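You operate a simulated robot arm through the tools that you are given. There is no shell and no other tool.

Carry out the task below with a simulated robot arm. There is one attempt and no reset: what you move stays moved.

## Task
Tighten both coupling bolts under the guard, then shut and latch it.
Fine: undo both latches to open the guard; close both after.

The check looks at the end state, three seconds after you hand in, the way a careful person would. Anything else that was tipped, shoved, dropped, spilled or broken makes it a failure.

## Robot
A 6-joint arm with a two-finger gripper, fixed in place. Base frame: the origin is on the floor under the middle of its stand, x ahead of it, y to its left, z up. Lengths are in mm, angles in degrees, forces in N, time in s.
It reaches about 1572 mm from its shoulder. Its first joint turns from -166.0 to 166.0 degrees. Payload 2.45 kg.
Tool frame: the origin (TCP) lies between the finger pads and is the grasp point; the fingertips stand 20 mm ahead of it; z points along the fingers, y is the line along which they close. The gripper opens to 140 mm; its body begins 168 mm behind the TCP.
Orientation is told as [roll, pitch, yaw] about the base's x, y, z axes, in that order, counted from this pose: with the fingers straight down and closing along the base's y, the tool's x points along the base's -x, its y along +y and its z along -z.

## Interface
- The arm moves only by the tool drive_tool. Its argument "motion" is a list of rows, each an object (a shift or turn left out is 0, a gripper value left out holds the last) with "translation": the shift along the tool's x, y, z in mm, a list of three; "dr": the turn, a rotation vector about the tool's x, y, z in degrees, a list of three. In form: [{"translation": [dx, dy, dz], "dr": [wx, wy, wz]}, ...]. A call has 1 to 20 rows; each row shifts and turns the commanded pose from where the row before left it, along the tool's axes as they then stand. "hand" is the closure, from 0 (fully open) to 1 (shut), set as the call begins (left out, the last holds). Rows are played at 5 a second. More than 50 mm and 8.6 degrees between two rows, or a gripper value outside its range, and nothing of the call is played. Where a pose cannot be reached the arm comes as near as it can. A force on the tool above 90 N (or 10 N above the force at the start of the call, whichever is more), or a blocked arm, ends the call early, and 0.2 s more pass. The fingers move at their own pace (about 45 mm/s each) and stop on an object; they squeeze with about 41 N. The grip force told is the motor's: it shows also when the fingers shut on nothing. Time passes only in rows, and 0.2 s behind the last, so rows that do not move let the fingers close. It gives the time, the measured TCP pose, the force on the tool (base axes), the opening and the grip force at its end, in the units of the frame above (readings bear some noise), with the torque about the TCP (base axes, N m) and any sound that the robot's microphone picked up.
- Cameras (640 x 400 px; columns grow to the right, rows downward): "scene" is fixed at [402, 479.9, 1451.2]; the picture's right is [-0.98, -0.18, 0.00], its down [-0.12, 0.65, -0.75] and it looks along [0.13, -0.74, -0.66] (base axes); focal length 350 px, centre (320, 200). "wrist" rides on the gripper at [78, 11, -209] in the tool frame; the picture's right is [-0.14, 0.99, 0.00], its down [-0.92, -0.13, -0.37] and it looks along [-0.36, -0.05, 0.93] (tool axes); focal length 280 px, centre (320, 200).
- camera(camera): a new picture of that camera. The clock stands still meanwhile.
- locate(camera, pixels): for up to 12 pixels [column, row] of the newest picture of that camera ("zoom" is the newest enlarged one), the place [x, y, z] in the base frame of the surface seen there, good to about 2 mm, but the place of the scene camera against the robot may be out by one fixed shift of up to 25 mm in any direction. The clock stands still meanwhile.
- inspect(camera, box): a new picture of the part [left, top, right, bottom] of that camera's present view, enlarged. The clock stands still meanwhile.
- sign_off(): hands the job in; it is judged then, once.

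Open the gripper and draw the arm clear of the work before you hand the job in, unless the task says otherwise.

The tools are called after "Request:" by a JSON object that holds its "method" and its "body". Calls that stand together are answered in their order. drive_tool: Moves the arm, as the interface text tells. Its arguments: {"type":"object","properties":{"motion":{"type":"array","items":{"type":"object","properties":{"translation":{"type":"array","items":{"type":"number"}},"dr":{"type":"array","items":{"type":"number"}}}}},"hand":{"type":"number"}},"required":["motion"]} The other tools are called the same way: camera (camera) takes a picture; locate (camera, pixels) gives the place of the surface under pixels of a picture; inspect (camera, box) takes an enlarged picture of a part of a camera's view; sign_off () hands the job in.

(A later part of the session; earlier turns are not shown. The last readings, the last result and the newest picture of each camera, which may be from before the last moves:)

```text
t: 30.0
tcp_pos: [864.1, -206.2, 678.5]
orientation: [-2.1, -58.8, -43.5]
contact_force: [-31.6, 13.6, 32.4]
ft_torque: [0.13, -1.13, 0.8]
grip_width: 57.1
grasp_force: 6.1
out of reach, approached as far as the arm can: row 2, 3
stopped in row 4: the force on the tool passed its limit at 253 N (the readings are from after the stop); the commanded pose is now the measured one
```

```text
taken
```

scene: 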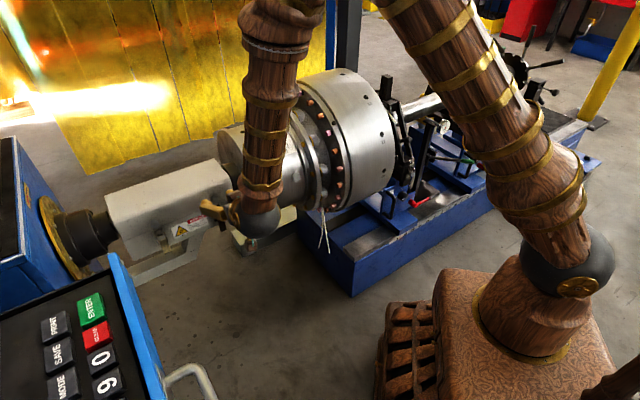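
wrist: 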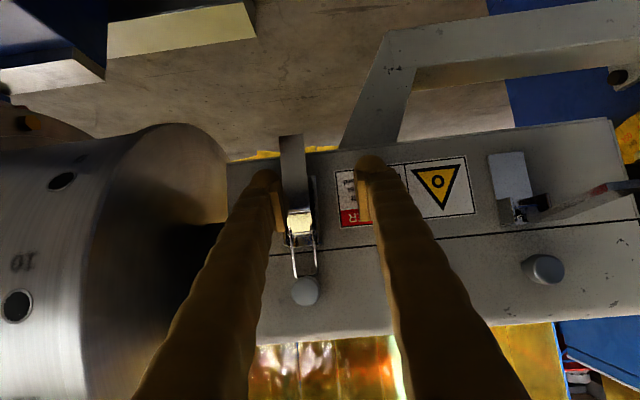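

The tilt of 59° was out of reach lower down and the tool drifted sideways into the lever with high force. I back straight out along the tool axis.

Request:
{"method": "drive_tool", "body": {"motion": [{"translation": [0, -6, -10]}, {"translation": [0, -6, -25]}, {"translation": [0, -6, -30]}, {"translation": [0, 0, -30]}], "hand": 0.5}}

Request:
{"method": "camera", "body": {"camera": "wrist"}}

Request:
{"method": "inspect", "body": {"camera": "scene", "box": [80, 150, 280, 290]}}

```text
t: 31.0
tcp_pos: [801.3, -159.7, 730.6]
orientation: [-3.0, -58.4, -43.0]
contact_force: [-0.5, 0.3, 0.6]
ft_torque: [-0.01, -0.03, -0.01]
grip_width: 70.0
grasp_force: 0.0
out of reach, approached as far as the arm can: row 3
```

```text
taken
```

wrist: 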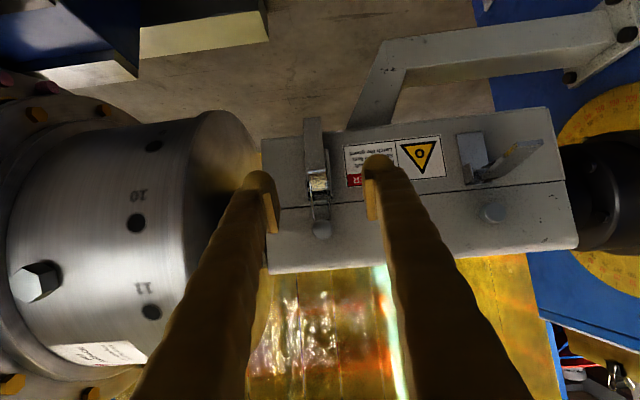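

```text
2.86 times, centred on (180, 220) of scene
```

zoom: 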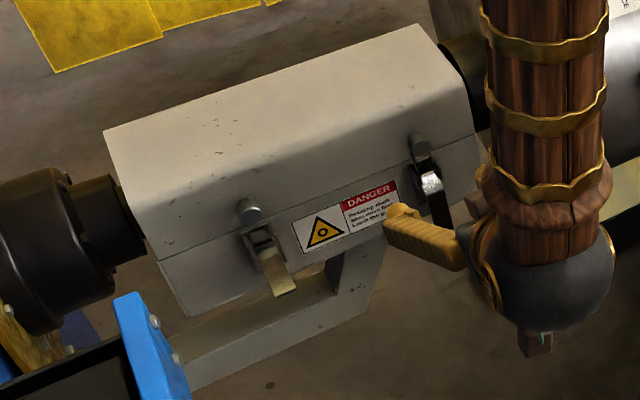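

Latches look undamaged. I restore orientation to [0,-45,-45], which was reachable at the lever before, and recentre on lever A.

Request:
{"method": "drive_tool", "body": {"motion": [{"dr": [-1.3, 0, 1.05]}, {"dr": [0, 6.7, 0]}, {"dr": [0, 6.7, 0]}, {"translation": [0, -7.5, 0]}, {}], "hand": 0.6}}

Request:
{"method": "camera", "body": {"camera": "wrist"}}

```text
t: 32.2
tcp_pos: [793.0, -165.4, 730.4]
orientation: [0.7, -45.2, -45.3]
contact_force: [-0.2, -0.5, 0.5]
ft_torque: [0.01, -0.01, -0.01]
grip_width: 56.1
grasp_force: 0.0
```

```text
taken
```

wrist: 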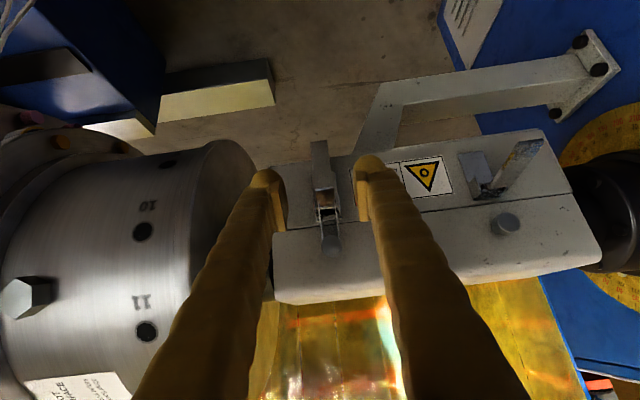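

I correct the sideways offset (+2.5 mm) and slide in along the tool axis to straddle lever A.

Request:
{"method": "drive_tool", "body": {"motion": [{"translation": [3.2, 2.5, 37], "dr": [0.6, 0, 0]}, {"translation": [3.2, 0, 37]}, {"translation": [3.2, 0, 37]}, {}]}}

Request:
{"method": "inspect", "body": {"camera": "wrist", "box": [240, 130, 400, 290]}}

```text
t: 33.2
tcp_pos: [848.4, -212.6, 646.0]
orientation: [0.1, -45.3, -45.2]
contact_force: [0.1, -0.6, -0.4]
ft_torque: [0.01, 0.0, 0.01]
grip_width: 56.0
grasp_force: 0.1
```

```text
2.50 times, centred on (320, 210) of wrist
```

zoom: 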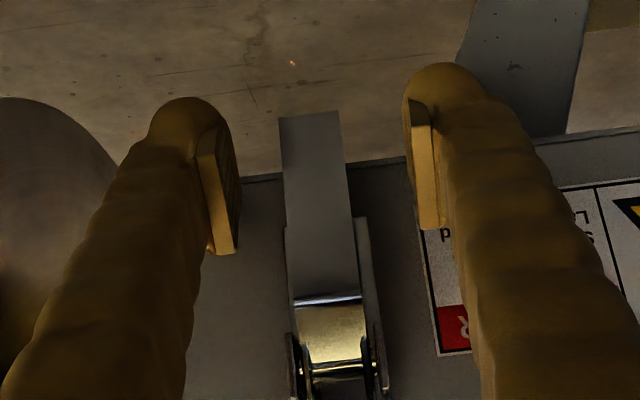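

The lever is centred between pads at n≈-750, z≈646. I close on it.

Request:
{"method": "drive_tool", "body": {"motion": [{"translation": [0, -1.5, 0]}, {}, {}, {}], "hand": 1}}

```text
t: 34.2
tcp_pos: [846.3, -214.5, 646.8]
orientation: [0.1, -45.3, -45.3]
contact_force: [1.8, -0.4, -1.5]
ft_torque: [0.09, 0.08, 0.02]
grip_width: 18.7
grasp_force: 39.6
```

Grip is clean with almost zero force. I pull the lever in one continuous arc to ~85°, with the tilt only easing from 45° to 36° to stay in reach.

Request:
{"method": "drive_tool", "body": {"motion": [{"translation": [5.17, 0, -9.93], "dr": [0, 1.2, 0]}, {"translation": [3.42, 0, -10.55], "dr": [0, 1.2, 0]}, {"translation": [1.75, 0, -11.05], "dr": [0, 1.2, 0]}, {"translation": [-0.14, 0, -11.12], "dr": [0, 1.2, 0]}, {"translation": [-1.97, 0, -10.93], "dr": [0, 1.2, 0]}, {"translation": [-3.71, 0, -10.54], "dr": [0, 1.2, 0]}, {"translation": [-5.37, 0, -9.77], "dr": [0, 1.2, 0]}, {"translation": [-6.9, 0, -8.7]}]}}

Request:
{"method": "inspect", "body": {"camera": "wrist", "box": [240, 130, 400, 290]}}

```text
t: 36.0
tcp_pos: [813.3, -183.7, 710.9]
orientation: [0.0, -36.9, -45.2]
contact_force: [-1.4, -0.2, 0.6]
ft_torque: [-0.03, 0.0, 0.0]
grip_width: 0.0
grasp_force: 29.8
```

```text
2.50 times, centred on (320, 210) of wrist
```

zoom: 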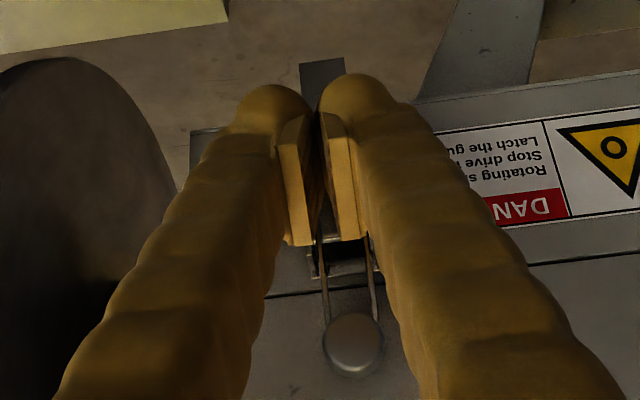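

It slipped again near the end and lever A sprang shut; holding with a large relative twist makes the pads creep off the lever. I'll rehearse a path with more tool rotation with the hand open first. Backing out and opening now.

Request:
{"method": "drive_tool", "body": {"motion": [{"translation": [0, 0, -25]}, {"translation": [0, 0, -25]}, {}, {}], "hand": 0.55}}

Request:
{"method": "inspect", "body": {"camera": "wrist", "box": [240, 110, 400, 270]}}

```text
t: 37.0
tcp_pos: [791.1, -161.3, 751.1]
orientation: [0.0, -37.0, -45.2]
contact_force: [-0.3, 0.9, 0.7]
ft_torque: [-0.03, -0.04, 0.0]
grip_width: 63.1
grasp_force: 0.1
```

```text
2.50 times, centred on (320, 190) of wrist
```

zoom: 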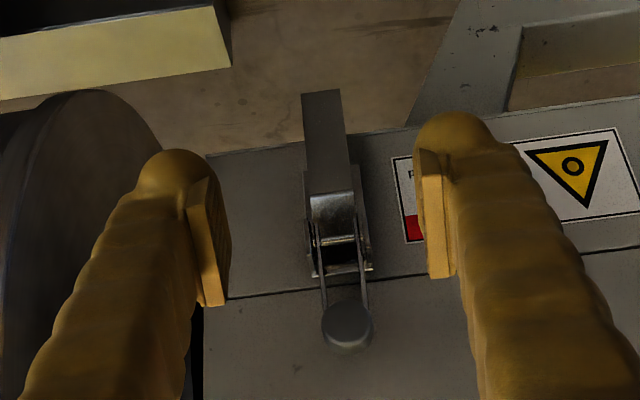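

I re-measure lever A and the box's lower edge in this view.

Request:
{"method": "locate", "body": {"camera": "zoom", "pixels": [[306, 110], [338, 108], [322, 93], [328, 150], [332, 185], [312, 235], [365, 235], [348, 320], [270, 152], [380, 138], [336, 215], [250, 165]]}}

```text
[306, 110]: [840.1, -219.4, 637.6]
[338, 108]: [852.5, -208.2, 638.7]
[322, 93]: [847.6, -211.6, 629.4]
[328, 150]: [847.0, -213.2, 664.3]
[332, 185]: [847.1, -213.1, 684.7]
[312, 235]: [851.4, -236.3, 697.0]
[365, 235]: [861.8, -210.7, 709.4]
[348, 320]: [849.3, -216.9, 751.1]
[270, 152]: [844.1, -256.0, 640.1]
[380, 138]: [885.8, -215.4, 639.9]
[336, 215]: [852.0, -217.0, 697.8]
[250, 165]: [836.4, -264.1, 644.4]
```

Box bottom edge is z≈639 and the lever centre a≈448. I approach again with 48° tilt, gripping slightly lower (z≈640) and slightly behind the lever plane so creep has more margin.

Request:
{"method": "drive_tool", "body": {"motion": [{"dr": [0, -5.5, 0]}, {"dr": [0, -5.5, 0]}, {"translation": [9.8, 0.5, 44.5]}, {"translation": [9.8, 0.5, 44.5]}, {"translation": [9.7, 0.4, 44.4]}, {}], "hand": 0.5}}

Request:
{"method": "camera", "body": {"camera": "wrist"}}

```text
t: 38.4
tcp_pos: [848.8, -214.7, 639.2]
orientation: [0.0, -48.0, -45.3]
contact_force: [-0.6, -0.5, 0.2]
ft_torque: [-0.03, 0.0, 0.02]
grip_width: 70.1
grasp_force: 0.0
```

```text
taken
```

wrist: 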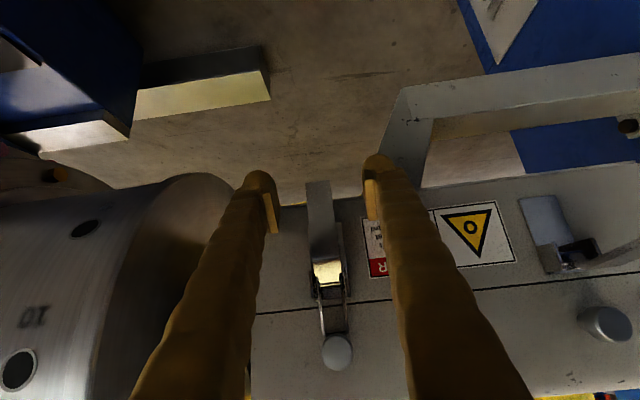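

Pose reached with no contact. With the hand open I rehearse the arc (tilt 48°→26°) to verify the arm can reach every pose.

Request:
{"method": "drive_tool", "body": {"motion": [{"translation": [5.68, 0, -10.49], "dr": [0, 2.75, 0]}, {"translation": [4.26, 0, -11.12], "dr": [0, 2.75, 0]}, {"translation": [2.69, 0, -11.56], "dr": [0, 2.75, 0]}, {"translation": [1.17, 0, -11.89], "dr": [0, 2.75, 0]}, {"translation": [-0.41, 0, -11.84], "dr": [0, 2.75, 0]}, {"translation": [-2.09, 0, -11.77], "dr": [0, 2.75, 0]}, {"translation": [-3.53, 0, -11.32], "dr": [0, 2.75, 0]}, {"translation": [-5.02, 0, -10.82], "dr": [0, 2.75, 0]}]}}

```text
t: 40.2
tcp_pos: [808.8, -176.0, 707.4]
orientation: [0.1, -25.8, -45.3]
contact_force: [0.3, -0.5, 0.1]
ft_torque: [0.02, -0.03, -0.01]
grip_width: 70.0
grasp_force: 0.0
```

Fully reachable. I test how much further the tilt can go at the end pose (26° down to 0°).

Request:
{"method": "drive_tool", "body": {"motion": [{"dr": [0, 5, 0]}, {"dr": [0, 5, 0]}, {"dr": [0, 5, 0]}, {"dr": [0, 5, 0]}, {"dr": [0, 5, 0]}]}}

```text
t: 41.4
tcp_pos: [808.1, -175.8, 707.9]
orientation: [0.1, -0.8, -45.2]
contact_force: [-0.1, 1.1, 0.8]
ft_torque: [-0.02, -0.02, 0.02]
grip_width: 70.1
grasp_force: 0.0
```

The tilt can reach about 0° here in 5° steps, so the earlier failure was a speed/near-singular issue. I rehearse the arc in reverse, slowly, with the tilt going 0°→48°, hand open.

Request:
{"method": "drive_tool", "body": {"motion": [{"translation": [-0.18, 0, 5.9], "dr": [0, -3.05, 0]}, {"translation": [-0.47, 0, 6.02], "dr": [0, -3.05, 0]}, {"translation": [-0.66, 0, 5.89], "dr": [0, -3.05, 0]}, {"translation": [-0.85, 0, 5.89], "dr": [0, -3.05, 0]}, {"translation": [-1.07, 0, 5.83], "dr": [0, -3.05, 0]}, {"translation": [-1.26, 0, 5.91], "dr": [0, -3.05, 0]}, {"translation": [-1.55, 0, 5.73], "dr": [0, -3.05, 0]}, {"translation": [-1.72, 0, 5.66], "dr": [0, -3.05, 0]}, {"translation": [-2.0, 0, 5.67], "dr": [0, -3.05, 0]}, {"translation": [-2.13, 0, 5.56], "dr": [0, -3.05, 0]}, {"translation": [-2.39, 0, 5.51], "dr": [0, -3.05, 0]}, {"translation": [-2.53, 0, 5.32], "dr": [0, -3.05, 0]}, {"translation": [-2.8, 0, 5.35], "dr": [0, -3.05, 0]}, {"translation": [-2.96, 0, 5.09], "dr": [0, -3.05, 0]}, {"translation": [-3.18, 0, 5.13], "dr": [0, -3.05, 0]}, {"translation": [-3.33, 0, 4.87], "dr": [0, -3.05, 0]}]}}

Request:
{"method": "camera", "body": {"camera": "wrist"}}

```text
t: 44.8
tcp_pos: [848.8, -217.1, 644.1]
orientation: [0.0, -49.7, -45.2]
contact_force: [0.1, -0.9, 0.1]
ft_torque: [0.03, 0.01, 0.0]
grip_width: 69.9
grasp_force: 0.1
```

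```text
taken
```

wrist: 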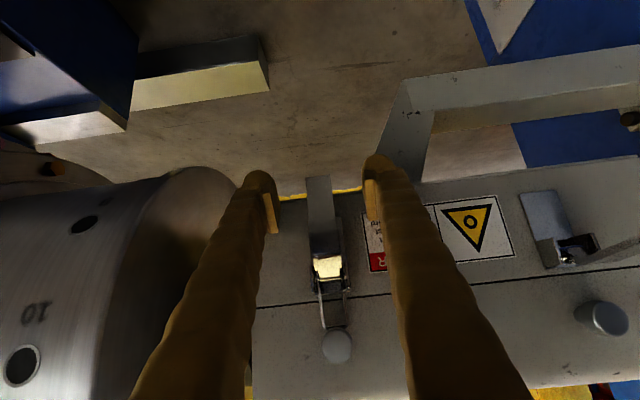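

The slow reverse sweep reached everything. I fine-adjust to z≈641 and close on lever A.

Request:
{"method": "drive_tool", "body": {"motion": [{"translation": [2.9, 0.2, 1.2]}, {}, {}, {}, {}], "hand": 1}}

```text
t: 46.0
tcp_pos: [847.9, -216.5, 640.7]
orientation: [-0.4, -49.5, -45.1]
contact_force: [-7.0, -7.4, 0.4]
ft_torque: [-0.04, 0.13, -0.03]
grip_width: 19.0
grasp_force: 42.7
```

Grip is good with little side force. I now pull slowly along the arc with the tool turning from 50° to about -8°.

Request:
{"method": "drive_tool", "body": {"motion": [{"translation": [2.91, 0, -5.14], "dr": [0, 3.6, 0]}, {"translation": [2.79, 0, -5.36], "dr": [0, 3.6, 0]}, {"translation": [2.63, 0, -5.27], "dr": [0, 3.6, 0]}, {"translation": [2.5, 0, -5.49], "dr": [0, 3.6, 0]}, {"translation": [2.29, 0, -5.42], "dr": [0, 3.6, 0]}, {"translation": [2.19, 0, -5.58], "dr": [0, 3.6, 0]}, {"translation": [2.0, 0, -5.6], "dr": [0, 3.6, 0]}, {"translation": [1.9, 0, -5.7], "dr": [0, 3.6, 0]}, {"translation": [1.68, 0, -5.68], "dr": [0, 3.6, 0]}, {"translation": [1.57, 0, -5.73], "dr": [0, 3.6, 0]}, {"translation": [1.34, 0, -5.89], "dr": [0, 3.6, 0]}, {"translation": [1.21, 0, -5.81], "dr": [0, 3.6, 0]}, {"translation": [1.05, 0, -5.86], "dr": [0, 3.6, 0]}, {"translation": [0.9, 0, -5.85], "dr": [0, 3.6, 0]}, {"translation": [0.77, 0, -5.99], "dr": [0, 3.6, 0]}, {"translation": [0.54, 0, -5.88], "dr": [0, 3.6, 0]}]}}

Request:
{"method": "camera", "body": {"camera": "wrist"}}

Request:
{"method": "inspect", "body": {"camera": "scene", "box": [80, 150, 280, 290]}}

```text
t: 49.4
tcp_pos: [809.3, -176.2, 705.8]
orientation: [0.1, 8.0, -45.2]
contact_force: [21.3, 34.2, -15.8]
ft_torque: [1.06, 0.59, -0.07]
grip_width: 19.1
grasp_force: 44.0
```

```text
taken
```

wrist: 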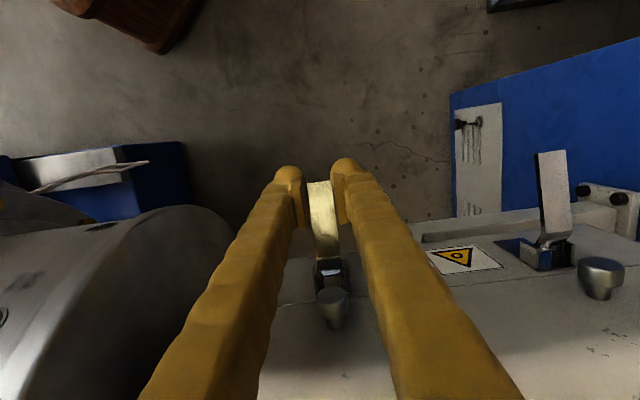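

```text
2.86 times, centred on (180, 220) of scene
```

zoom: 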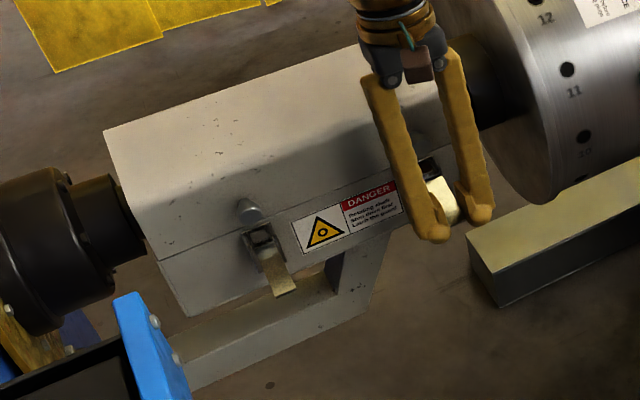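

Lever A is held out horizontally (wrist (325,215)). I raise it a few mm more toward the stop, then open the hand in place and see whether it stays.

Request:
{"method": "drive_tool", "body": {"motion": [{"translation": [0, 0.8, -3]}, {"translation": [0, 0.8, -2]}, {}]}}

Request:
{"method": "drive_tool", "body": {"motion": [{}, {}, {}, {}], "hand": 0.6}}

Request:
{"method": "camera", "body": {"camera": "wrist"}}

```text
t: 50.2
tcp_pos: [808.9, -176.8, 711.2]
orientation: [0.0, 8.1, -45.2]
contact_force: [-14.2, 7.6, -15.9]
ft_torque: [0.76, 0.9, 0.07]
grip_width: 18.8
grasp_force: 44.1
```

```text
t: 51.2
tcp_pos: [810.8, -176.2, 712.2]
orientation: [-0.1, 7.8, -45.3]
contact_force: [0.1, -0.2, -0.5]
ft_torque: [-0.01, 0.02, -0.05]
grip_width: 56.2
grasp_force: 0.1
```

```text
taken
```

wrist: 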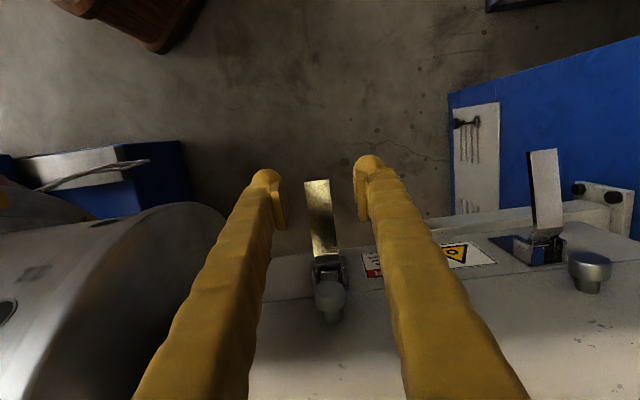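

Lever A stays open on its own, bail off the post — both latches are undone. I lift clear and go to view the guard from above/behind to find the hinge.

Request:
{"method": "drive_tool", "body": {"motion": [{"translation": [0, 0, -30]}, {"translation": [0, 0, -45]}, {"translation": [0, 0, -49]}, {"translation": [0, 0, -49]}, {"translation": [0, 0, -49]}, {"translation": [0, 0, -49]}, {"dr": [0, 5.5, 0]}, {"dr": [0, 5.5, 0]}, {"dr": [0, 5.5, 0]}, {"dr": [0, 5.5, 0]}, {"translation": [-39.6, 12.7, -22.9]}, {"translation": [-39.6, 12.7, -22.9]}, {"translation": [-39.6, 12.7, -22.9]}, {"translation": [-39.6, 12.7, -22.9]}, {"translation": [-39.6, 12.7, -22.9]}]}}

Request:
{"method": "camera", "body": {"camera": "wrist"}}

Request:
{"method": "camera", "body": {"camera": "scene"}}

```text
t: 54.4
tcp_pos: [1027.3, -310.7, 973.7]
orientation: [0.3, 29.7, -45.3]
contact_force: [-0.5, 1.0, 0.6]
ft_torque: [-0.03, -0.05, 0.0]
grip_width: 55.8
grasp_force: 0.1
out of reach, approached as far as the arm can: row 15
```

```text
taken
```

wrist: 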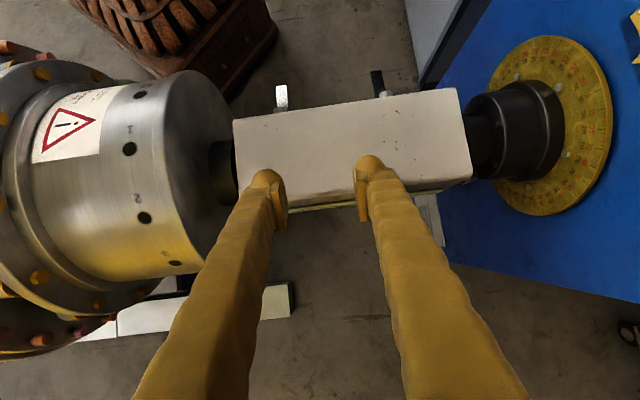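

```text
taken
```

scene: 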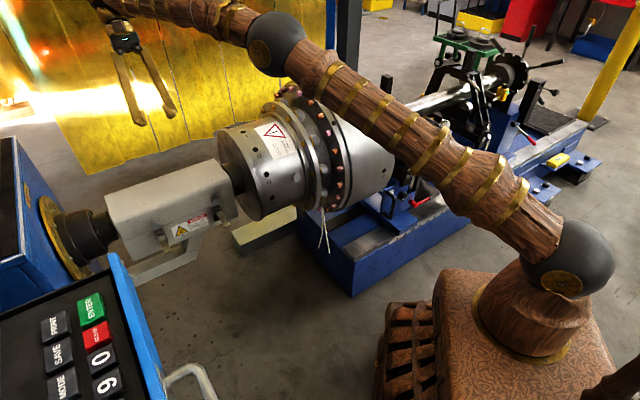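

In this top view the back edge runs through (320,205). I zoom in on it to find the hinge.

Request:
{"method": "inspect", "body": {"camera": "wrist", "box": [220, 70, 480, 240]}}

Request:
{"method": "locate", "body": {"camera": "wrist", "pixels": [[235, 122], [455, 92], [468, 178], [240, 208], [320, 203], [320, 208], [410, 195], [430, 191], [345, 204], [300, 150], [400, 130], [440, 190]]}}

```text
2.35 times, centred on (350, 155) of wrist
```

zoom: 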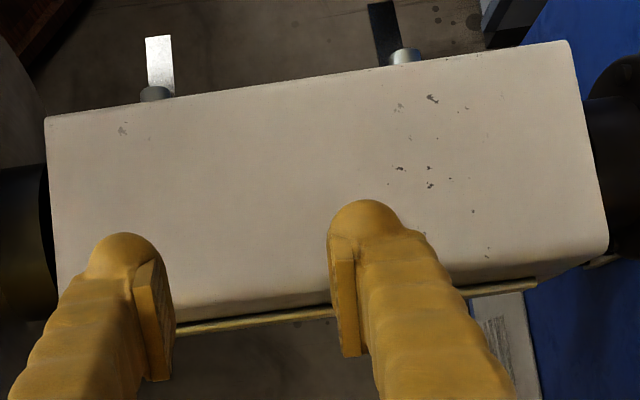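

```text
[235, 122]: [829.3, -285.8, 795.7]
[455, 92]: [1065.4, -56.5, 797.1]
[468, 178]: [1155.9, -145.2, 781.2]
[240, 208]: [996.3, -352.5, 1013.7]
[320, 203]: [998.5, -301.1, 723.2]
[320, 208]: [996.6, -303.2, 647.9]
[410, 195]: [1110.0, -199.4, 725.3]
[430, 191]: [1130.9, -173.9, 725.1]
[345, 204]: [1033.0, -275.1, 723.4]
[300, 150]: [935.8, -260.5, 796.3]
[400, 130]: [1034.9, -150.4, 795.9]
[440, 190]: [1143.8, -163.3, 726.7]
```

The hinge rod is at the back seam, n≈-924, z≈722. I'll lift the lid by gripping the left post (knob B at a≈626, z≈752) with the tool at 45°, moving on an arc about that hinge. First I turn the tool back to 45° here in free space.

Request:
{"method": "drive_tool", "body": {"motion": [{"dr": [0, -5, 0]}, {"dr": [0, -5, 0]}, {"dr": [0, -5, 0]}, {"dr": [0, -5, 0]}, {"dr": [0, -5, 0]}, {"dr": [0, -5, 0]}, {"dr": [0, -5, 0]}, {"dr": [0, -5, 0]}, {"dr": [0, -5, 0]}, {"dr": [0, -5, 0]}, {"dr": [0, -5, 0]}, {"dr": [0, -5, 0]}, {"dr": [0, -5, 0]}, {"dr": [0, -5, 0]}, {"dr": [0, -5, 0]}]}}

```text
t: 57.6
tcp_pos: [1023.2, -311.8, 971.9]
orientation: [0.2, -45.1, -45.2]
contact_force: [-0.9, -0.5, 0.7]
ft_torque: [0.01, 0.03, 0.02]
grip_width: 56.1
grasp_force: 0.0
```

Now I rehearse the opening arc backwards in free space (from 105° down to 35° of lid angle) at a≈625 to be sure the arm reaches it.

Request:
{"method": "drive_tool", "body": {"motion": [{"translation": [6, 30.4, 25.8]}, {"translation": [6, 30.4, 25.8]}, {"translation": [6, 30.4, 25.8]}, {"translation": [6, 30.4, 25.8]}, {"translation": [13, 0, -28]}, {"translation": [17.6, 0, -25.2]}, {"translation": [21.7, 0, -21.8]}, {"translation": [25.2, 0, -17.7]}, {"translation": [27.9, 0, -13.1]}, {"translation": [29.8, 0, -8]}, {"translation": [30.6, 0, -2.8]}]}}

Request:
{"method": "camera", "body": {"camera": "wrist"}}

```text
t: 60.0
tcp_pos: [1009.7, -122.3, 846.7]
orientation: [0.2, -45.1, -45.2]
contact_force: [0.1, 0.1, -0.5]
ft_torque: [0.02, -0.01, -0.01]
grip_width: 55.9
grasp_force: 0.0
```

```text
taken
```

wrist: 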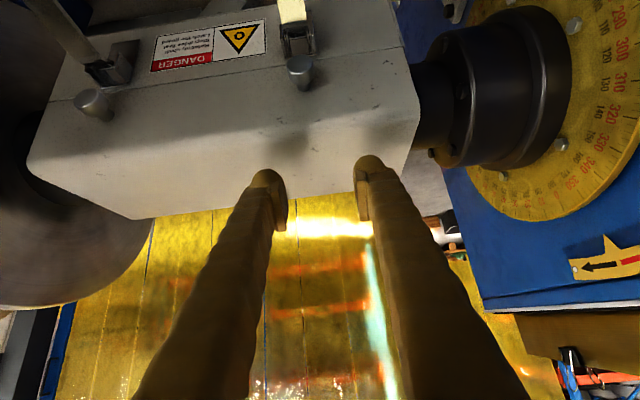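

The arc is reachable. Now I locate knob B (300,70) and A for the grip.

Request:
{"method": "inspect", "body": {"camera": "wrist", "box": [250, 10, 350, 110]}}

Request:
{"method": "locate", "body": {"camera": "wrist", "pixels": [[300, 63], [289, 65], [312, 65], [302, 82], [300, 75], [291, 78], [312, 76], [302, 86], [290, 10], [298, 40], [355, 90], [230, 100]]}}

```text
4.00 times, centred on (300, 60) of wrist
```

zoom: 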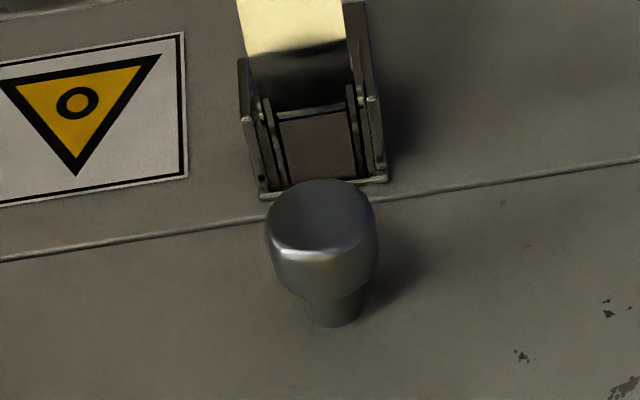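

```text
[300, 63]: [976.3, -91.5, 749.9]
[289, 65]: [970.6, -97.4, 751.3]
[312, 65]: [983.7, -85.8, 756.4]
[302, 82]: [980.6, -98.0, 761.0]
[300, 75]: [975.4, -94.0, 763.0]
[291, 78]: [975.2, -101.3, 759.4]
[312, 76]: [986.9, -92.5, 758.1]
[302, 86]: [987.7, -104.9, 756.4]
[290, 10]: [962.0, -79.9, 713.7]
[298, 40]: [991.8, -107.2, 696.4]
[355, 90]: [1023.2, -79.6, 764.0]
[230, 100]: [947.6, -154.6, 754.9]
```

Knob B head is centred at about a=626, n≈-760, z≈752. I move out in front, then in along the tool axis so the pads straddle the knob.

Request:
{"method": "drive_tool", "body": {"motion": [{"translation": [33.5, -1, -16]}, {"translation": [33.5, -1, -16]}, {"translation": [33.5, -0.5, -16]}, {"translation": [0, 0, 40]}, {"translation": [0, 0, 38]}, {}]}}

Request:
{"method": "inspect", "body": {"camera": "wrist", "box": [240, 130, 400, 290]}}

```text
t: 61.4
tcp_pos: [973.5, -88.7, 751.5]
orientation: [0.1, -45.0, -45.2]
contact_force: [0.4, 0.3, -0.4]
ft_torque: [0.01, -0.01, -0.01]
grip_width: 55.9
grasp_force: 0.1
```

```text
2.50 times, centred on (320, 210) of wrist
```

zoom: 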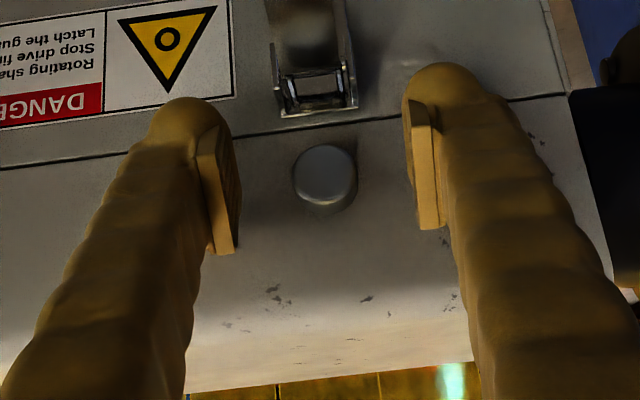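

The knob is centred between the pads. I close on it.

Request:
{"method": "drive_tool", "body": {"motion": [{"translation": [0, -1, 0]}, {}, {}, {}, {}], "hand": 1}}

```text
t: 62.6
tcp_pos: [971.6, -89.0, 752.3]
orientation: [0.2, -45.2, -45.3]
contact_force: [30.0, 21.7, -5.0]
ft_torque: [0.12, 0.09, 0.6]
grip_width: 20.8
grasp_force: 44.6
```

The knob is gripped (20.8 mm). I take out the side load and lift the lid 12° on the arc to test.

Request:
{"method": "drive_tool", "body": {"motion": [{"translation": [0, 1.5, 0]}, {"translation": [-10.46, 0, -6.79]}, {"translation": [-10.82, 0, -6.01]}, {"translation": [-11.24, 0, -5.3]}, {}]}}

Request:
{"method": "camera", "body": {"camera": "wrist"}}

Request:
{"method": "inspect", "body": {"camera": "scene", "box": [60, 120, 280, 290]}}

```text
t: 63.8
tcp_pos: [980.3, -97.2, 789.6]
orientation: [0.1, -45.1, -45.2]
contact_force: [10.0, 27.1, -3.5]
ft_torque: [0.66, 0.48, 0.36]
grip_width: 19.7
grasp_force: 45.1
```

```text
taken
```

wrist: 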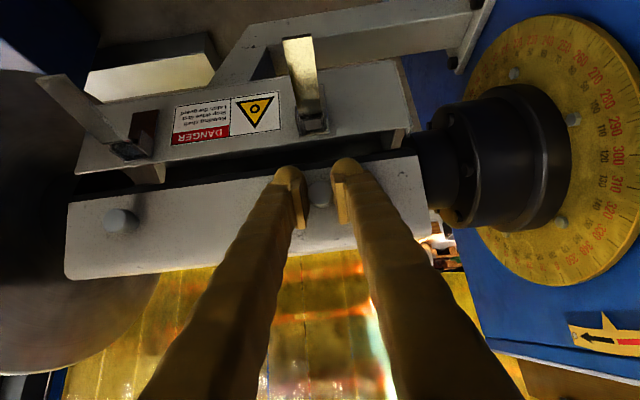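

```text
2.35 times, centred on (170, 205) of scene
```

zoom: 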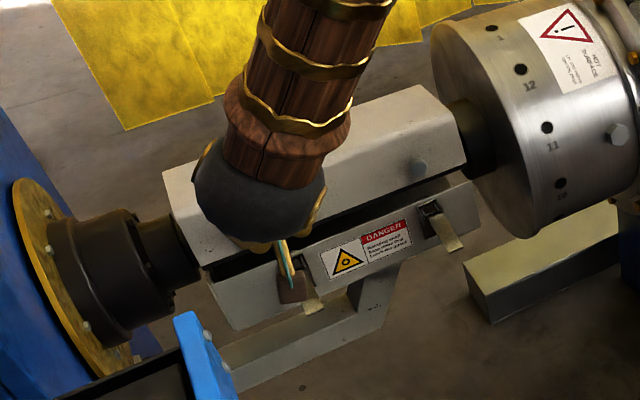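

The lid follows the arc. I continue to about 53° open, then check.

Request:
{"method": "drive_tool", "body": {"motion": [{"translation": [-14.57, 1, -5.23]}, {"translation": [-14.92, 0, -3.89]}, {"translation": [-15.2, 0, -2.62]}, {"translation": [-15.34, 0, -1.34]}, {"translation": [-15.49, 0, 0.07]}, {"translation": [-15.34, 0, 1.34]}, {"translation": [-15.2, 0, 2.76]}, {"translation": [-14.92, 0, 4.03]}]}}

Request:
{"method": "camera", "body": {"camera": "wrist"}}

```text
t: 65.6
tcp_pos: [1037.5, -154.1, 877.8]
orientation: [-0.1, -45.2, -45.2]
contact_force: [-5.8, 5.9, 0.2]
ft_torque: [0.76, 0.77, 0.07]
grip_width: 20.0
grasp_force: 44.6
```

```text
taken
```

wrist: 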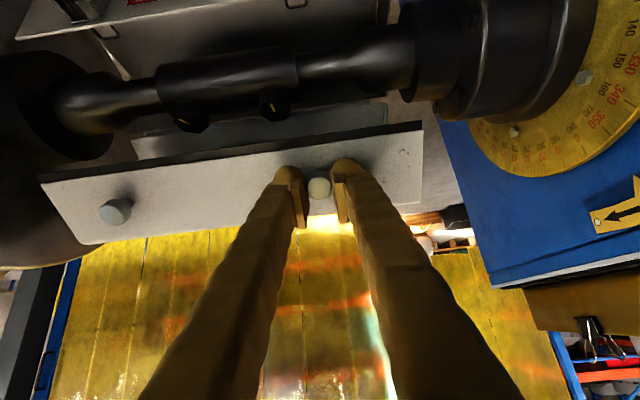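

The coupling sleeve with two bolt heads (with yellow marks) is visible at (187,117) and (275,105). I continue opening the lid on to ~98°.

Request:
{"method": "drive_tool", "body": {"motion": [{"translation": [-14.5, 0, 5.3]}, {"translation": [-14.0, 0, 6.65]}, {"translation": [-13.29, 0, 7.78]}, {"translation": [-12.66, 0, 8.84]}, {"translation": [-11.81, 0, 9.97]}, {"translation": [-10.82, 0, 10.96]}]}}

Request:
{"method": "drive_tool", "body": {"motion": [{"translation": [-9.9, 0, 11.88]}, {"translation": [-8.84, 0, 12.66]}, {"translation": [-7.64, 0, 13.43]}, {}]}}

Request:
{"method": "camera", "body": {"camera": "wrist"}}

Request:
{"method": "camera", "body": {"camera": "scene"}}

```text
t: 67.0
tcp_pos: [1100.6, -217.3, 897.5]
orientation: [0.1, -45.1, -45.2]
contact_force: [7.4, 12.5, -3.8]
ft_torque: [0.73, 0.38, 0.02]
grip_width: 20.2
grasp_force: 45.0
```

```text
t: 68.0
tcp_pos: [1133.7, -250.2, 890.1]
orientation: [0.1, -45.1, -45.1]
contact_force: [13.2, 12.0, 0.6]
ft_torque: [0.46, 0.2, 0.11]
grip_width: 19.1
grasp_force: 44.1
```

```text
taken
```

wrist: 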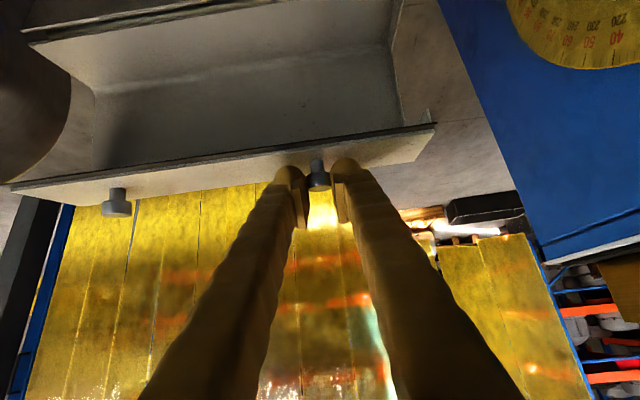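

```text
taken
```

scene: 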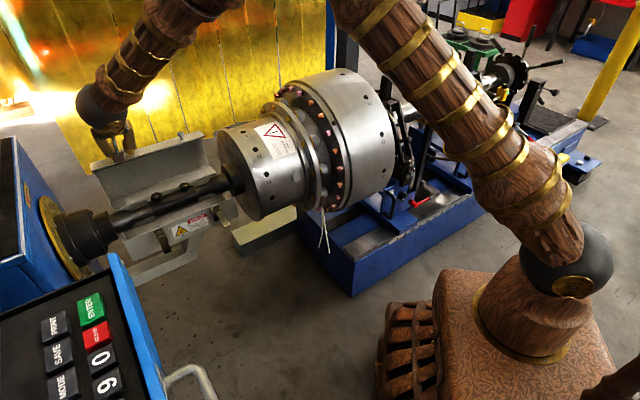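

The lid is at ~98°. I push a bit further to feel for the stop before releasing.

Request:
{"method": "drive_tool", "body": {"motion": [{"translation": [-5.3, 0.6, 11.1]}, {"translation": [-4.5, 0, 11.6]}, {}]}}

```text
t: 68.8
tcp_pos: [1151.1, -267.3, 882.3]
orientation: [0.1, -45.2, -45.1]
contact_force: [10.7, -7.2, 11.8]
ft_torque: [-0.58, -0.53, 0.0]
grip_width: 17.7
grasp_force: 43.0
```

Forces stay small. I open the hand to release the knob and look whether the lid stays.

Request:
{"method": "drive_tool", "body": {"motion": [{}, {}, {}, {}], "hand": 0.6}}

Request:
{"method": "camera", "body": {"camera": "wrist"}}

```text
t: 69.8
tcp_pos: [1149.9, -264.9, 880.2]
orientation: [0.0, -45.1, -45.1]
contact_force: [-0.5, 0.8, 0.2]
ft_torque: [0.01, -0.01, 0.01]
grip_width: 56.1
grasp_force: 0.1
```

```text
taken
```

wrist: 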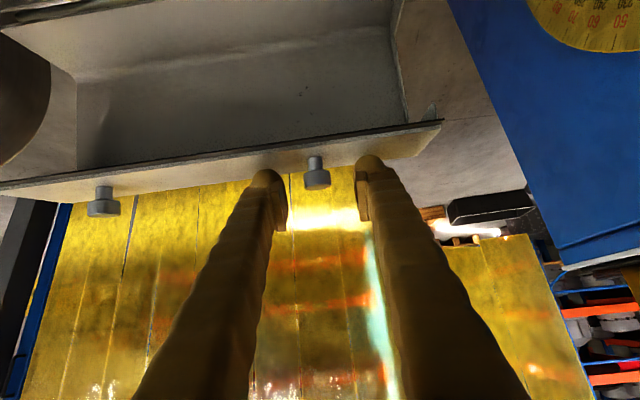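

The lid stays open by itself at ~105°. I withdraw and go to a top view over the coupling.

Request:
{"method": "drive_tool", "body": {"motion": [{"translation": [0, 0, -30]}, {"translation": [0, 0, -45]}, {"translation": [10, -15, -45]}, {"translation": [20, -25, -20], "dr": [0, 5, 0]}, {"translation": [20, -25, 0], "dr": [0, 5, 0]}, {"translation": [20, -20, 0], "dr": [0, 5, 0]}, {"translation": [20, 0, 0], "dr": [0, 5, 0]}, {"dr": [0, 5, 0]}, {"dr": [0, 5, 0]}, {"dr": [0, 5, 0]}, {"dr": [0, 5, 0]}, {"dr": [0, 5, 0]}]}}

Request:
{"method": "camera", "body": {"camera": "wrist"}}

Request:
{"method": "inspect", "body": {"camera": "scene", "box": [60, 120, 280, 290]}}

```text
t: 72.4
tcp_pos: [969.8, -204.1, 924.9]
orientation: [0.0, 0.0, -45.2]
contact_force: [-0.1, -0.2, 0.3]
ft_torque: [0.02, -0.01, -0.06]
grip_width: 55.7
grasp_force: 0.0
```

```text
taken
```

wrist: 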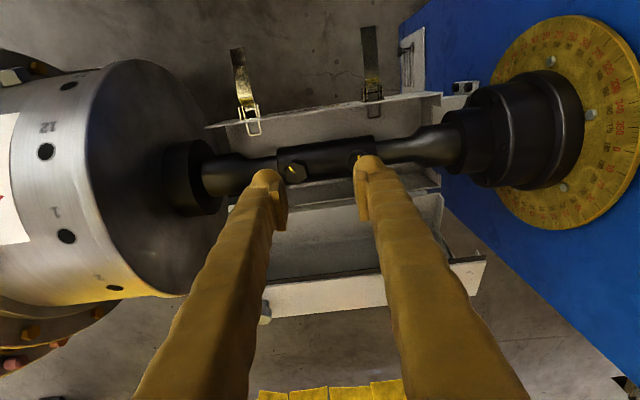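

```text
2.35 times, centred on (170, 205) of scene
```

zoom: 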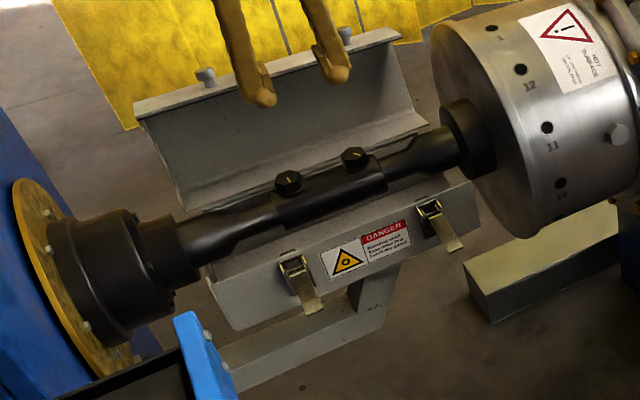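

The coupling sleeve has two bolts with yellow index marks, at wrist (293,170) and (360,160, partly hidden). I move toward the front for an unobstructed close view, opening the hand.

Request:
{"method": "drive_tool", "body": {"motion": [{"translation": [30, -15, 0]}, {"translation": [30, -15, 0]}, {}], "hand": 0}}

Request:
{"method": "camera", "body": {"camera": "wrist"}}

Request:
{"method": "inspect", "body": {"camera": "scene", "box": [140, 160, 220, 220]}}

```text
t: 73.2
tcp_pos: [907.3, -184.8, 924.5]
orientation: [-0.1, -0.1, -45.1]
contact_force: [0.7, 0.6, 0.0]
ft_torque: [0.05, -0.02, 0.02]
grip_width: 126.8
grasp_force: 0.1
```

```text
taken
```

wrist: 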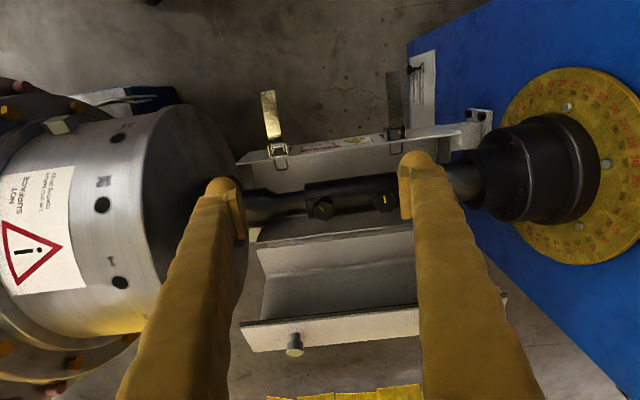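

```text
6.67 times, centred on (180, 190) of scene
```

zoom: 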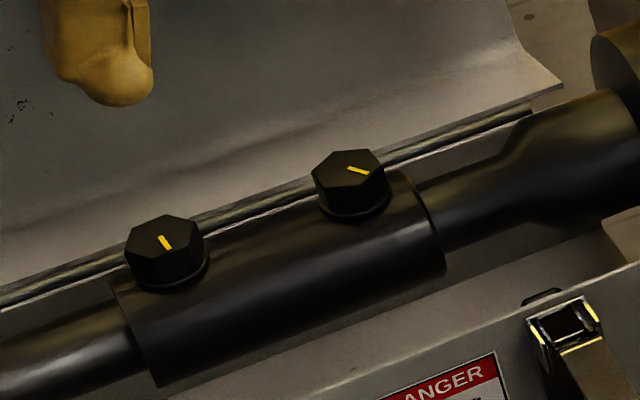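

Both are hex heads with a yellow mark. I zoom in on the wrist view to measure their position, axis and angle.

Request:
{"method": "inspect", "body": {"camera": "wrist", "box": [290, 170, 420, 240]}}

Request:
{"method": "locate", "body": {"camera": "wrist", "pixels": [[320, 206], [386, 198], [316, 206], [325, 206], [320, 201], [320, 211], [350, 195], [350, 205], [270, 206], [381, 198], [391, 197], [386, 205]]}}

```text
4.92 times, centred on (355, 205) of wrist
```

zoom: 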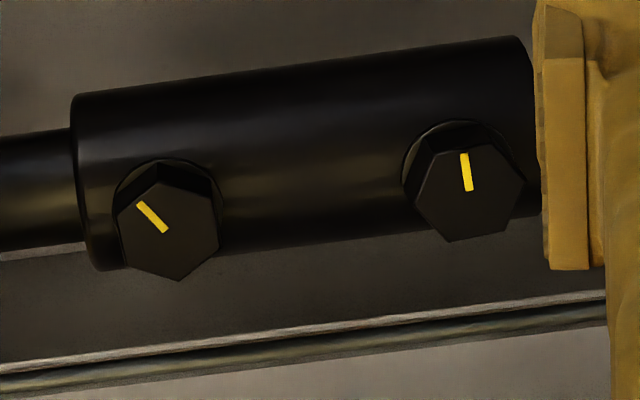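

```text
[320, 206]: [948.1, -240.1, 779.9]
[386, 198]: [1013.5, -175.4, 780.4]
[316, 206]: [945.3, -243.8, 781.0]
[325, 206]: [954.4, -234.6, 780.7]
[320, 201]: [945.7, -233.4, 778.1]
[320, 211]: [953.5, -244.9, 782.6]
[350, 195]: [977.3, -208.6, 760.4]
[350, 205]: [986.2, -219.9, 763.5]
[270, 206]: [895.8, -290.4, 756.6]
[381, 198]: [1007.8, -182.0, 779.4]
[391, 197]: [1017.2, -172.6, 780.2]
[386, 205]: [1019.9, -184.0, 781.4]
```

I locate the hex corners and mark ends in this zoomed picture to get centre and angle of each bolt.

Request:
{"method": "locate", "body": {"camera": "zoom", "pixels": [[168, 230], [140, 205], [163, 230], [121, 216], [215, 194], [178, 276], [470, 195], [464, 156], [469, 189], [418, 200], [520, 190], [450, 238]]}}

Request:
{"method": "locate", "body": {"camera": "zoom", "pixels": [[125, 255], [162, 185], [215, 243], [437, 155], [503, 153], [502, 232], [195, 210], [150, 250], [490, 175], [440, 215], [300, 200], [300, 120]]}}

```text
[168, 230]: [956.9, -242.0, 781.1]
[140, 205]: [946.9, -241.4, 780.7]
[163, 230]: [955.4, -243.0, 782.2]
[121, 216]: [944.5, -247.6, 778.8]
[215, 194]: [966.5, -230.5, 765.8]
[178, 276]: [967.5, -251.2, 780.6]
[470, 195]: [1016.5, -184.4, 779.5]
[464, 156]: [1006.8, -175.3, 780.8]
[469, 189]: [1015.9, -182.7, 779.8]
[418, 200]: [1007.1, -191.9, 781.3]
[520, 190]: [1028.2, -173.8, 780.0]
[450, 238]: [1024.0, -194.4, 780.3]
```

```text
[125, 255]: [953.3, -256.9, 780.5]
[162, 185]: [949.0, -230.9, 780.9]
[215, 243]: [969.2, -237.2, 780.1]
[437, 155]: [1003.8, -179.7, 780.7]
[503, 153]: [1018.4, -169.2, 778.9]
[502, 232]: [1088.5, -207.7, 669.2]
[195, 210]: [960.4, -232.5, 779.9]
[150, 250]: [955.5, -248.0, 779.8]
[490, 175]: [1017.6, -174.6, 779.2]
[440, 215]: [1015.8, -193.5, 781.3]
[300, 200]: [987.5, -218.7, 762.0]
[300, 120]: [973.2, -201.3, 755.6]
```

Bolt heads: tops at z≈780, centres at about (957,-242.5) [a≈505, n≈-848] and (1017,-183.5) [a≈589, n≈-848]; across flats ≈24 mm, axes vertical. I move over bolt 1 for a closer look.

Request:
{"method": "drive_tool", "body": {"motion": [{"translation": [-25.3, -1.9, 20]}, {"translation": [-25.3, -1.9, 35]}, {"translation": [-25.3, -1.8, 38]}, {}], "hand": 0.55}}

Request:
{"method": "camera", "body": {"camera": "wrist"}}

Request:
{"method": "inspect", "body": {"camera": "wrist", "box": [260, 140, 440, 260]}}

```text
t: 74.2
tcp_pos: [958.1, -243.2, 831.6]
orientation: [0.0, -0.1, -45.3]
contact_force: [-0.2, -0.1, -0.2]
ft_torque: [-0.03, -0.01, -0.01]
grip_width: 63.0
grasp_force: 0.2
```

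```text
taken
```

wrist: 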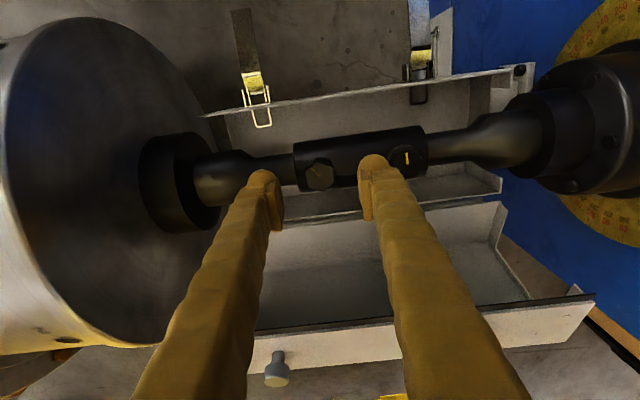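

```text
3.33 times, centred on (350, 200) of wrist
```

zoom: 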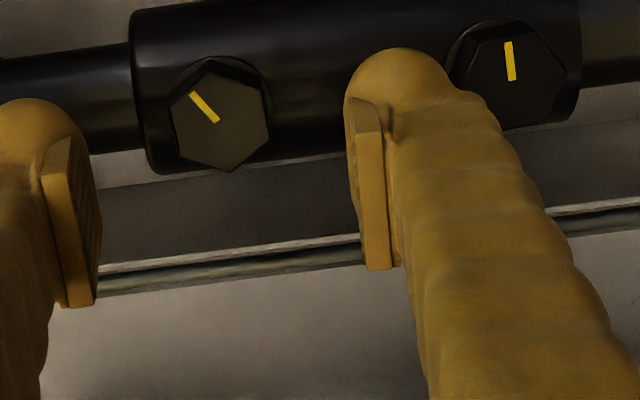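

I locate bolt 1's corners and mark ends in this closer zoom.

Request:
{"method": "locate", "body": {"camera": "zoom", "pixels": [[220, 122], [193, 97], [216, 120], [174, 106], [210, 76], [260, 93], [267, 136], [230, 168], [181, 153], [509, 44], [513, 78], [520, 85]]}}

```text
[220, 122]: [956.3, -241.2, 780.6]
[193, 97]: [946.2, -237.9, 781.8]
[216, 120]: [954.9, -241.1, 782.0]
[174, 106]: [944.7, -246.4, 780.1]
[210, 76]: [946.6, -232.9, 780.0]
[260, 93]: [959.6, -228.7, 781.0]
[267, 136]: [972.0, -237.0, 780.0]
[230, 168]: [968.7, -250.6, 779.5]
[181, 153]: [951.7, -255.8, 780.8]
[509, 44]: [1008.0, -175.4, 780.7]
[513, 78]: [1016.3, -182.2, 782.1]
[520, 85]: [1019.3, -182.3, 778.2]
```

Bolt 1's flats have normals at about 49°/109°/169°. I'll use the 169° pair (fingers beside the sleeve rather than over it): rotate the tool to yaw ≈ -101° above the bolt.

Request:
{"method": "drive_tool", "body": {"motion": [{"dr": [0, 0, 8]}, {"dr": [0, 0, 8]}, {"dr": [0, 0, 8]}, {"dr": [0, 0, 8]}, {"dr": [0, 0, 8]}, {"dr": [0, 0, 8]}, {"dr": [0, 0, 7.7]}, {}]}}

Request:
{"method": "camera", "body": {"camera": "wrist"}}

Request:
{"method": "inspect", "body": {"camera": "wrist", "box": [240, 130, 400, 250]}}

```text
t: 76.0
tcp_pos: [956.9, -243.9, 830.0]
orientation: [0.1, 0.1, -101.0]
contact_force: [0.6, 0.4, 0.0]
ft_torque: [-0.01, -0.03, -0.01]
grip_width: 62.9
grasp_force: 0.0
```

```text
taken
```

wrist: 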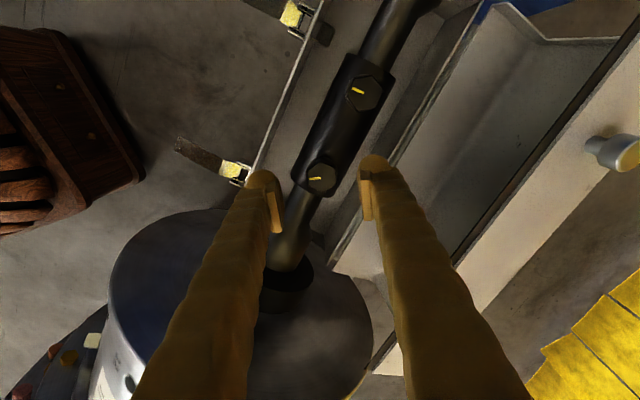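

```text
3.33 times, centred on (320, 190) of wrist
```

zoom: 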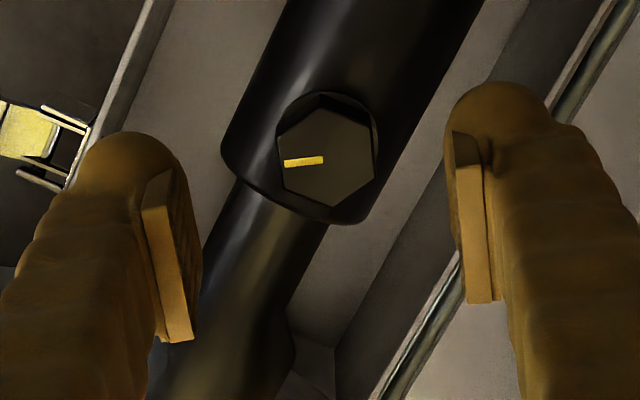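

The hex flats now face the pads (mark points left in view). I locate its centre from this pose.

Request:
{"method": "locate", "body": {"camera": "zoom", "pixels": [[326, 157], [280, 142], [325, 112], [369, 133], [373, 174], [338, 203], [286, 188], [287, 162], [320, 158], [350, 140], [310, 180], [240, 160]]}}

```text
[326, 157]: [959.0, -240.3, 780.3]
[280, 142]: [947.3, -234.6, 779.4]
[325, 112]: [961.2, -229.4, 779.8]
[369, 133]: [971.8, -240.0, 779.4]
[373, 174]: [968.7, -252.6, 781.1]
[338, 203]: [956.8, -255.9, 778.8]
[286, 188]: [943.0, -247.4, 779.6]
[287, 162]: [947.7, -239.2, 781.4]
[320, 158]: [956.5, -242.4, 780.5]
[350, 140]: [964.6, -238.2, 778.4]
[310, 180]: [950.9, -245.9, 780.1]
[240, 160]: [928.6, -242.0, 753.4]
```

Centre ≈ (958,-242.8), well under the TCP. I descend to z≈787 (tips just above the seat) and close.

Request:
{"method": "drive_tool", "body": {"motion": [{"translation": [1.2, 0.5, 20]}, {"translation": [0, 0, 15]}, {"translation": [0, 0, 8]}, {}]}}

Request:
{"method": "drive_tool", "body": {"motion": [{}, {}, {}, {}, {}], "hand": 1}}

Request:
{"method": "inspect", "body": {"camera": "wrist", "box": [240, 130, 400, 270]}}

```text
t: 77.0
tcp_pos: [957.3, -241.8, 787.5]
orientation: [0.1, 0.0, -100.9]
contact_force: [-0.1, 0.2, 0.7]
ft_torque: [-0.01, -0.02, 0.0]
grip_width: 62.9
grasp_force: 0.1
```

```text
t: 78.2
tcp_pos: [959.3, -242.1, 788.4]
orientation: [0.3, 0.0, -100.9]
contact_force: [56.3, -10.1, -16.5]
ft_torque: [-0.05, -0.52, 0.11]
grip_width: 27.2
grasp_force: 45.3
```

```text
2.86 times, centred on (320, 200) of wrist
```

zoom: 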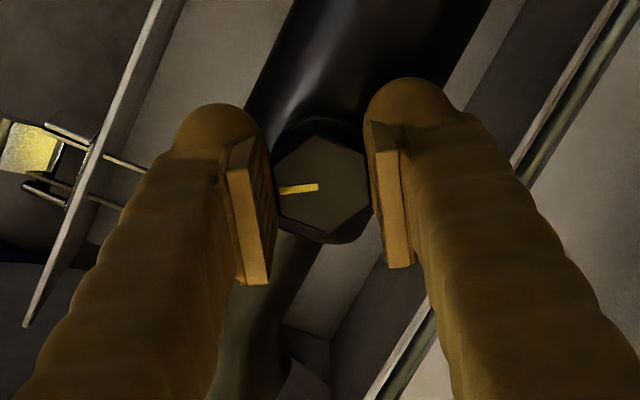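

Gripped at 27 mm across the flats, with 57 N side load along +tool y. I relieve 2.3 mm that way, then turn clockwise (tool z +) in small steps watching torque.

Request:
{"method": "drive_tool", "body": {"motion": [{"translation": [0, 1.3, 0]}, {"translation": [0, 1, 0]}, {}]}}

Request:
{"method": "drive_tool", "body": {"motion": [{"dr": [0, 0, 4]}, {"dr": [0, 0, 4]}, {"dr": [0, 0, 4]}, {}]}}

Request:
{"method": "inspect", "body": {"camera": "wrist", "box": [240, 130, 400, 270]}}

```text
t: 79.0
tcp_pos: [958.9, -240.5, 788.6]
orientation: [0.0, 0.0, -100.8]
contact_force: [25.5, -0.9, -1.8]
ft_torque: [-0.02, -0.19, 0.05]
grip_width: 27.2
grasp_force: 44.8
```

```text
t: 80.0
tcp_pos: [960.0, -242.0, 788.7]
orientation: [0.1, 0.0, -112.9]
contact_force: [13.8, 15.6, 8.3]
ft_torque: [0.19, -0.14, 0.03]
grip_width: 27.2
grasp_force: 44.9
```

```text
2.86 times, centred on (320, 200) of wrist
```

zoom: 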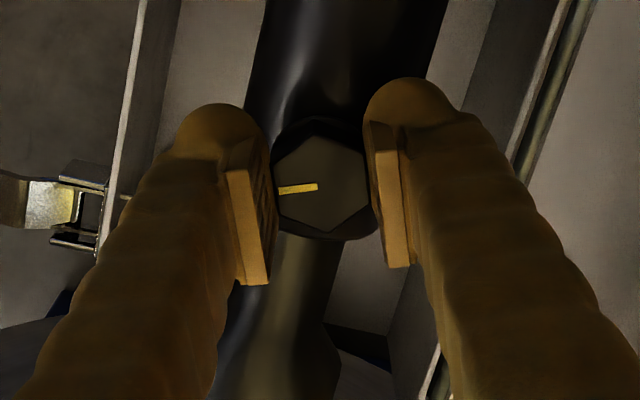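

The mark moved with the gripper (12° clockwise) with little torque (0.03 N·m). I continue turning clockwise.

Request:
{"method": "drive_tool", "body": {"motion": [{"translation": [0, 0.5, 0], "dr": [0, 0, 5]}, {"dr": [0, 0, 5]}, {"dr": [0, 0, 5]}, {"dr": [0, 0, 5]}]}}

Request:
{"method": "drive_tool", "body": {"motion": [{"dr": [0, 0, 5]}, {"dr": [0, 0, 5]}, {"dr": [0, 0, 5]}, {}]}}

Request:
{"method": "inspect", "body": {"camera": "wrist", "box": [240, 130, 400, 270]}}

```text
t: 81.0
tcp_pos: [959.5, -241.5, 788.7]
orientation: [0.0, 0.1, -132.9]
contact_force: [18.3, 21.3, 3.0]
ft_torque: [0.15, -0.14, -0.02]
grip_width: 26.9
grasp_force: 44.9
```

```text
t: 82.0
tcp_pos: [959.9, -243.0, 788.4]
orientation: [0.0, 0.3, -147.9]
contact_force: [19.5, 15.4, 9.5]
ft_torque: [0.17, -0.21, 0.0]
grip_width: 26.8
grasp_force: 45.0
```

```text
2.86 times, centred on (320, 200) of wrist
```

zoom: 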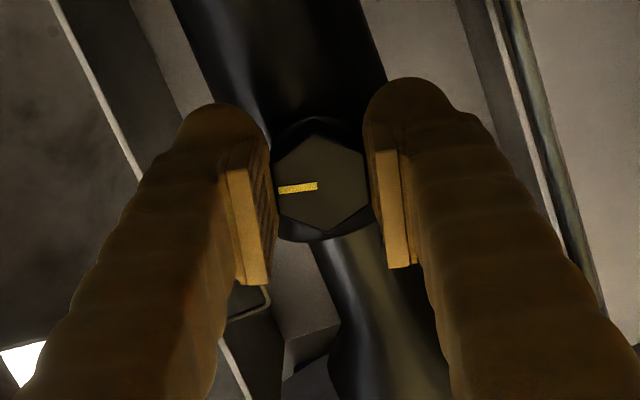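

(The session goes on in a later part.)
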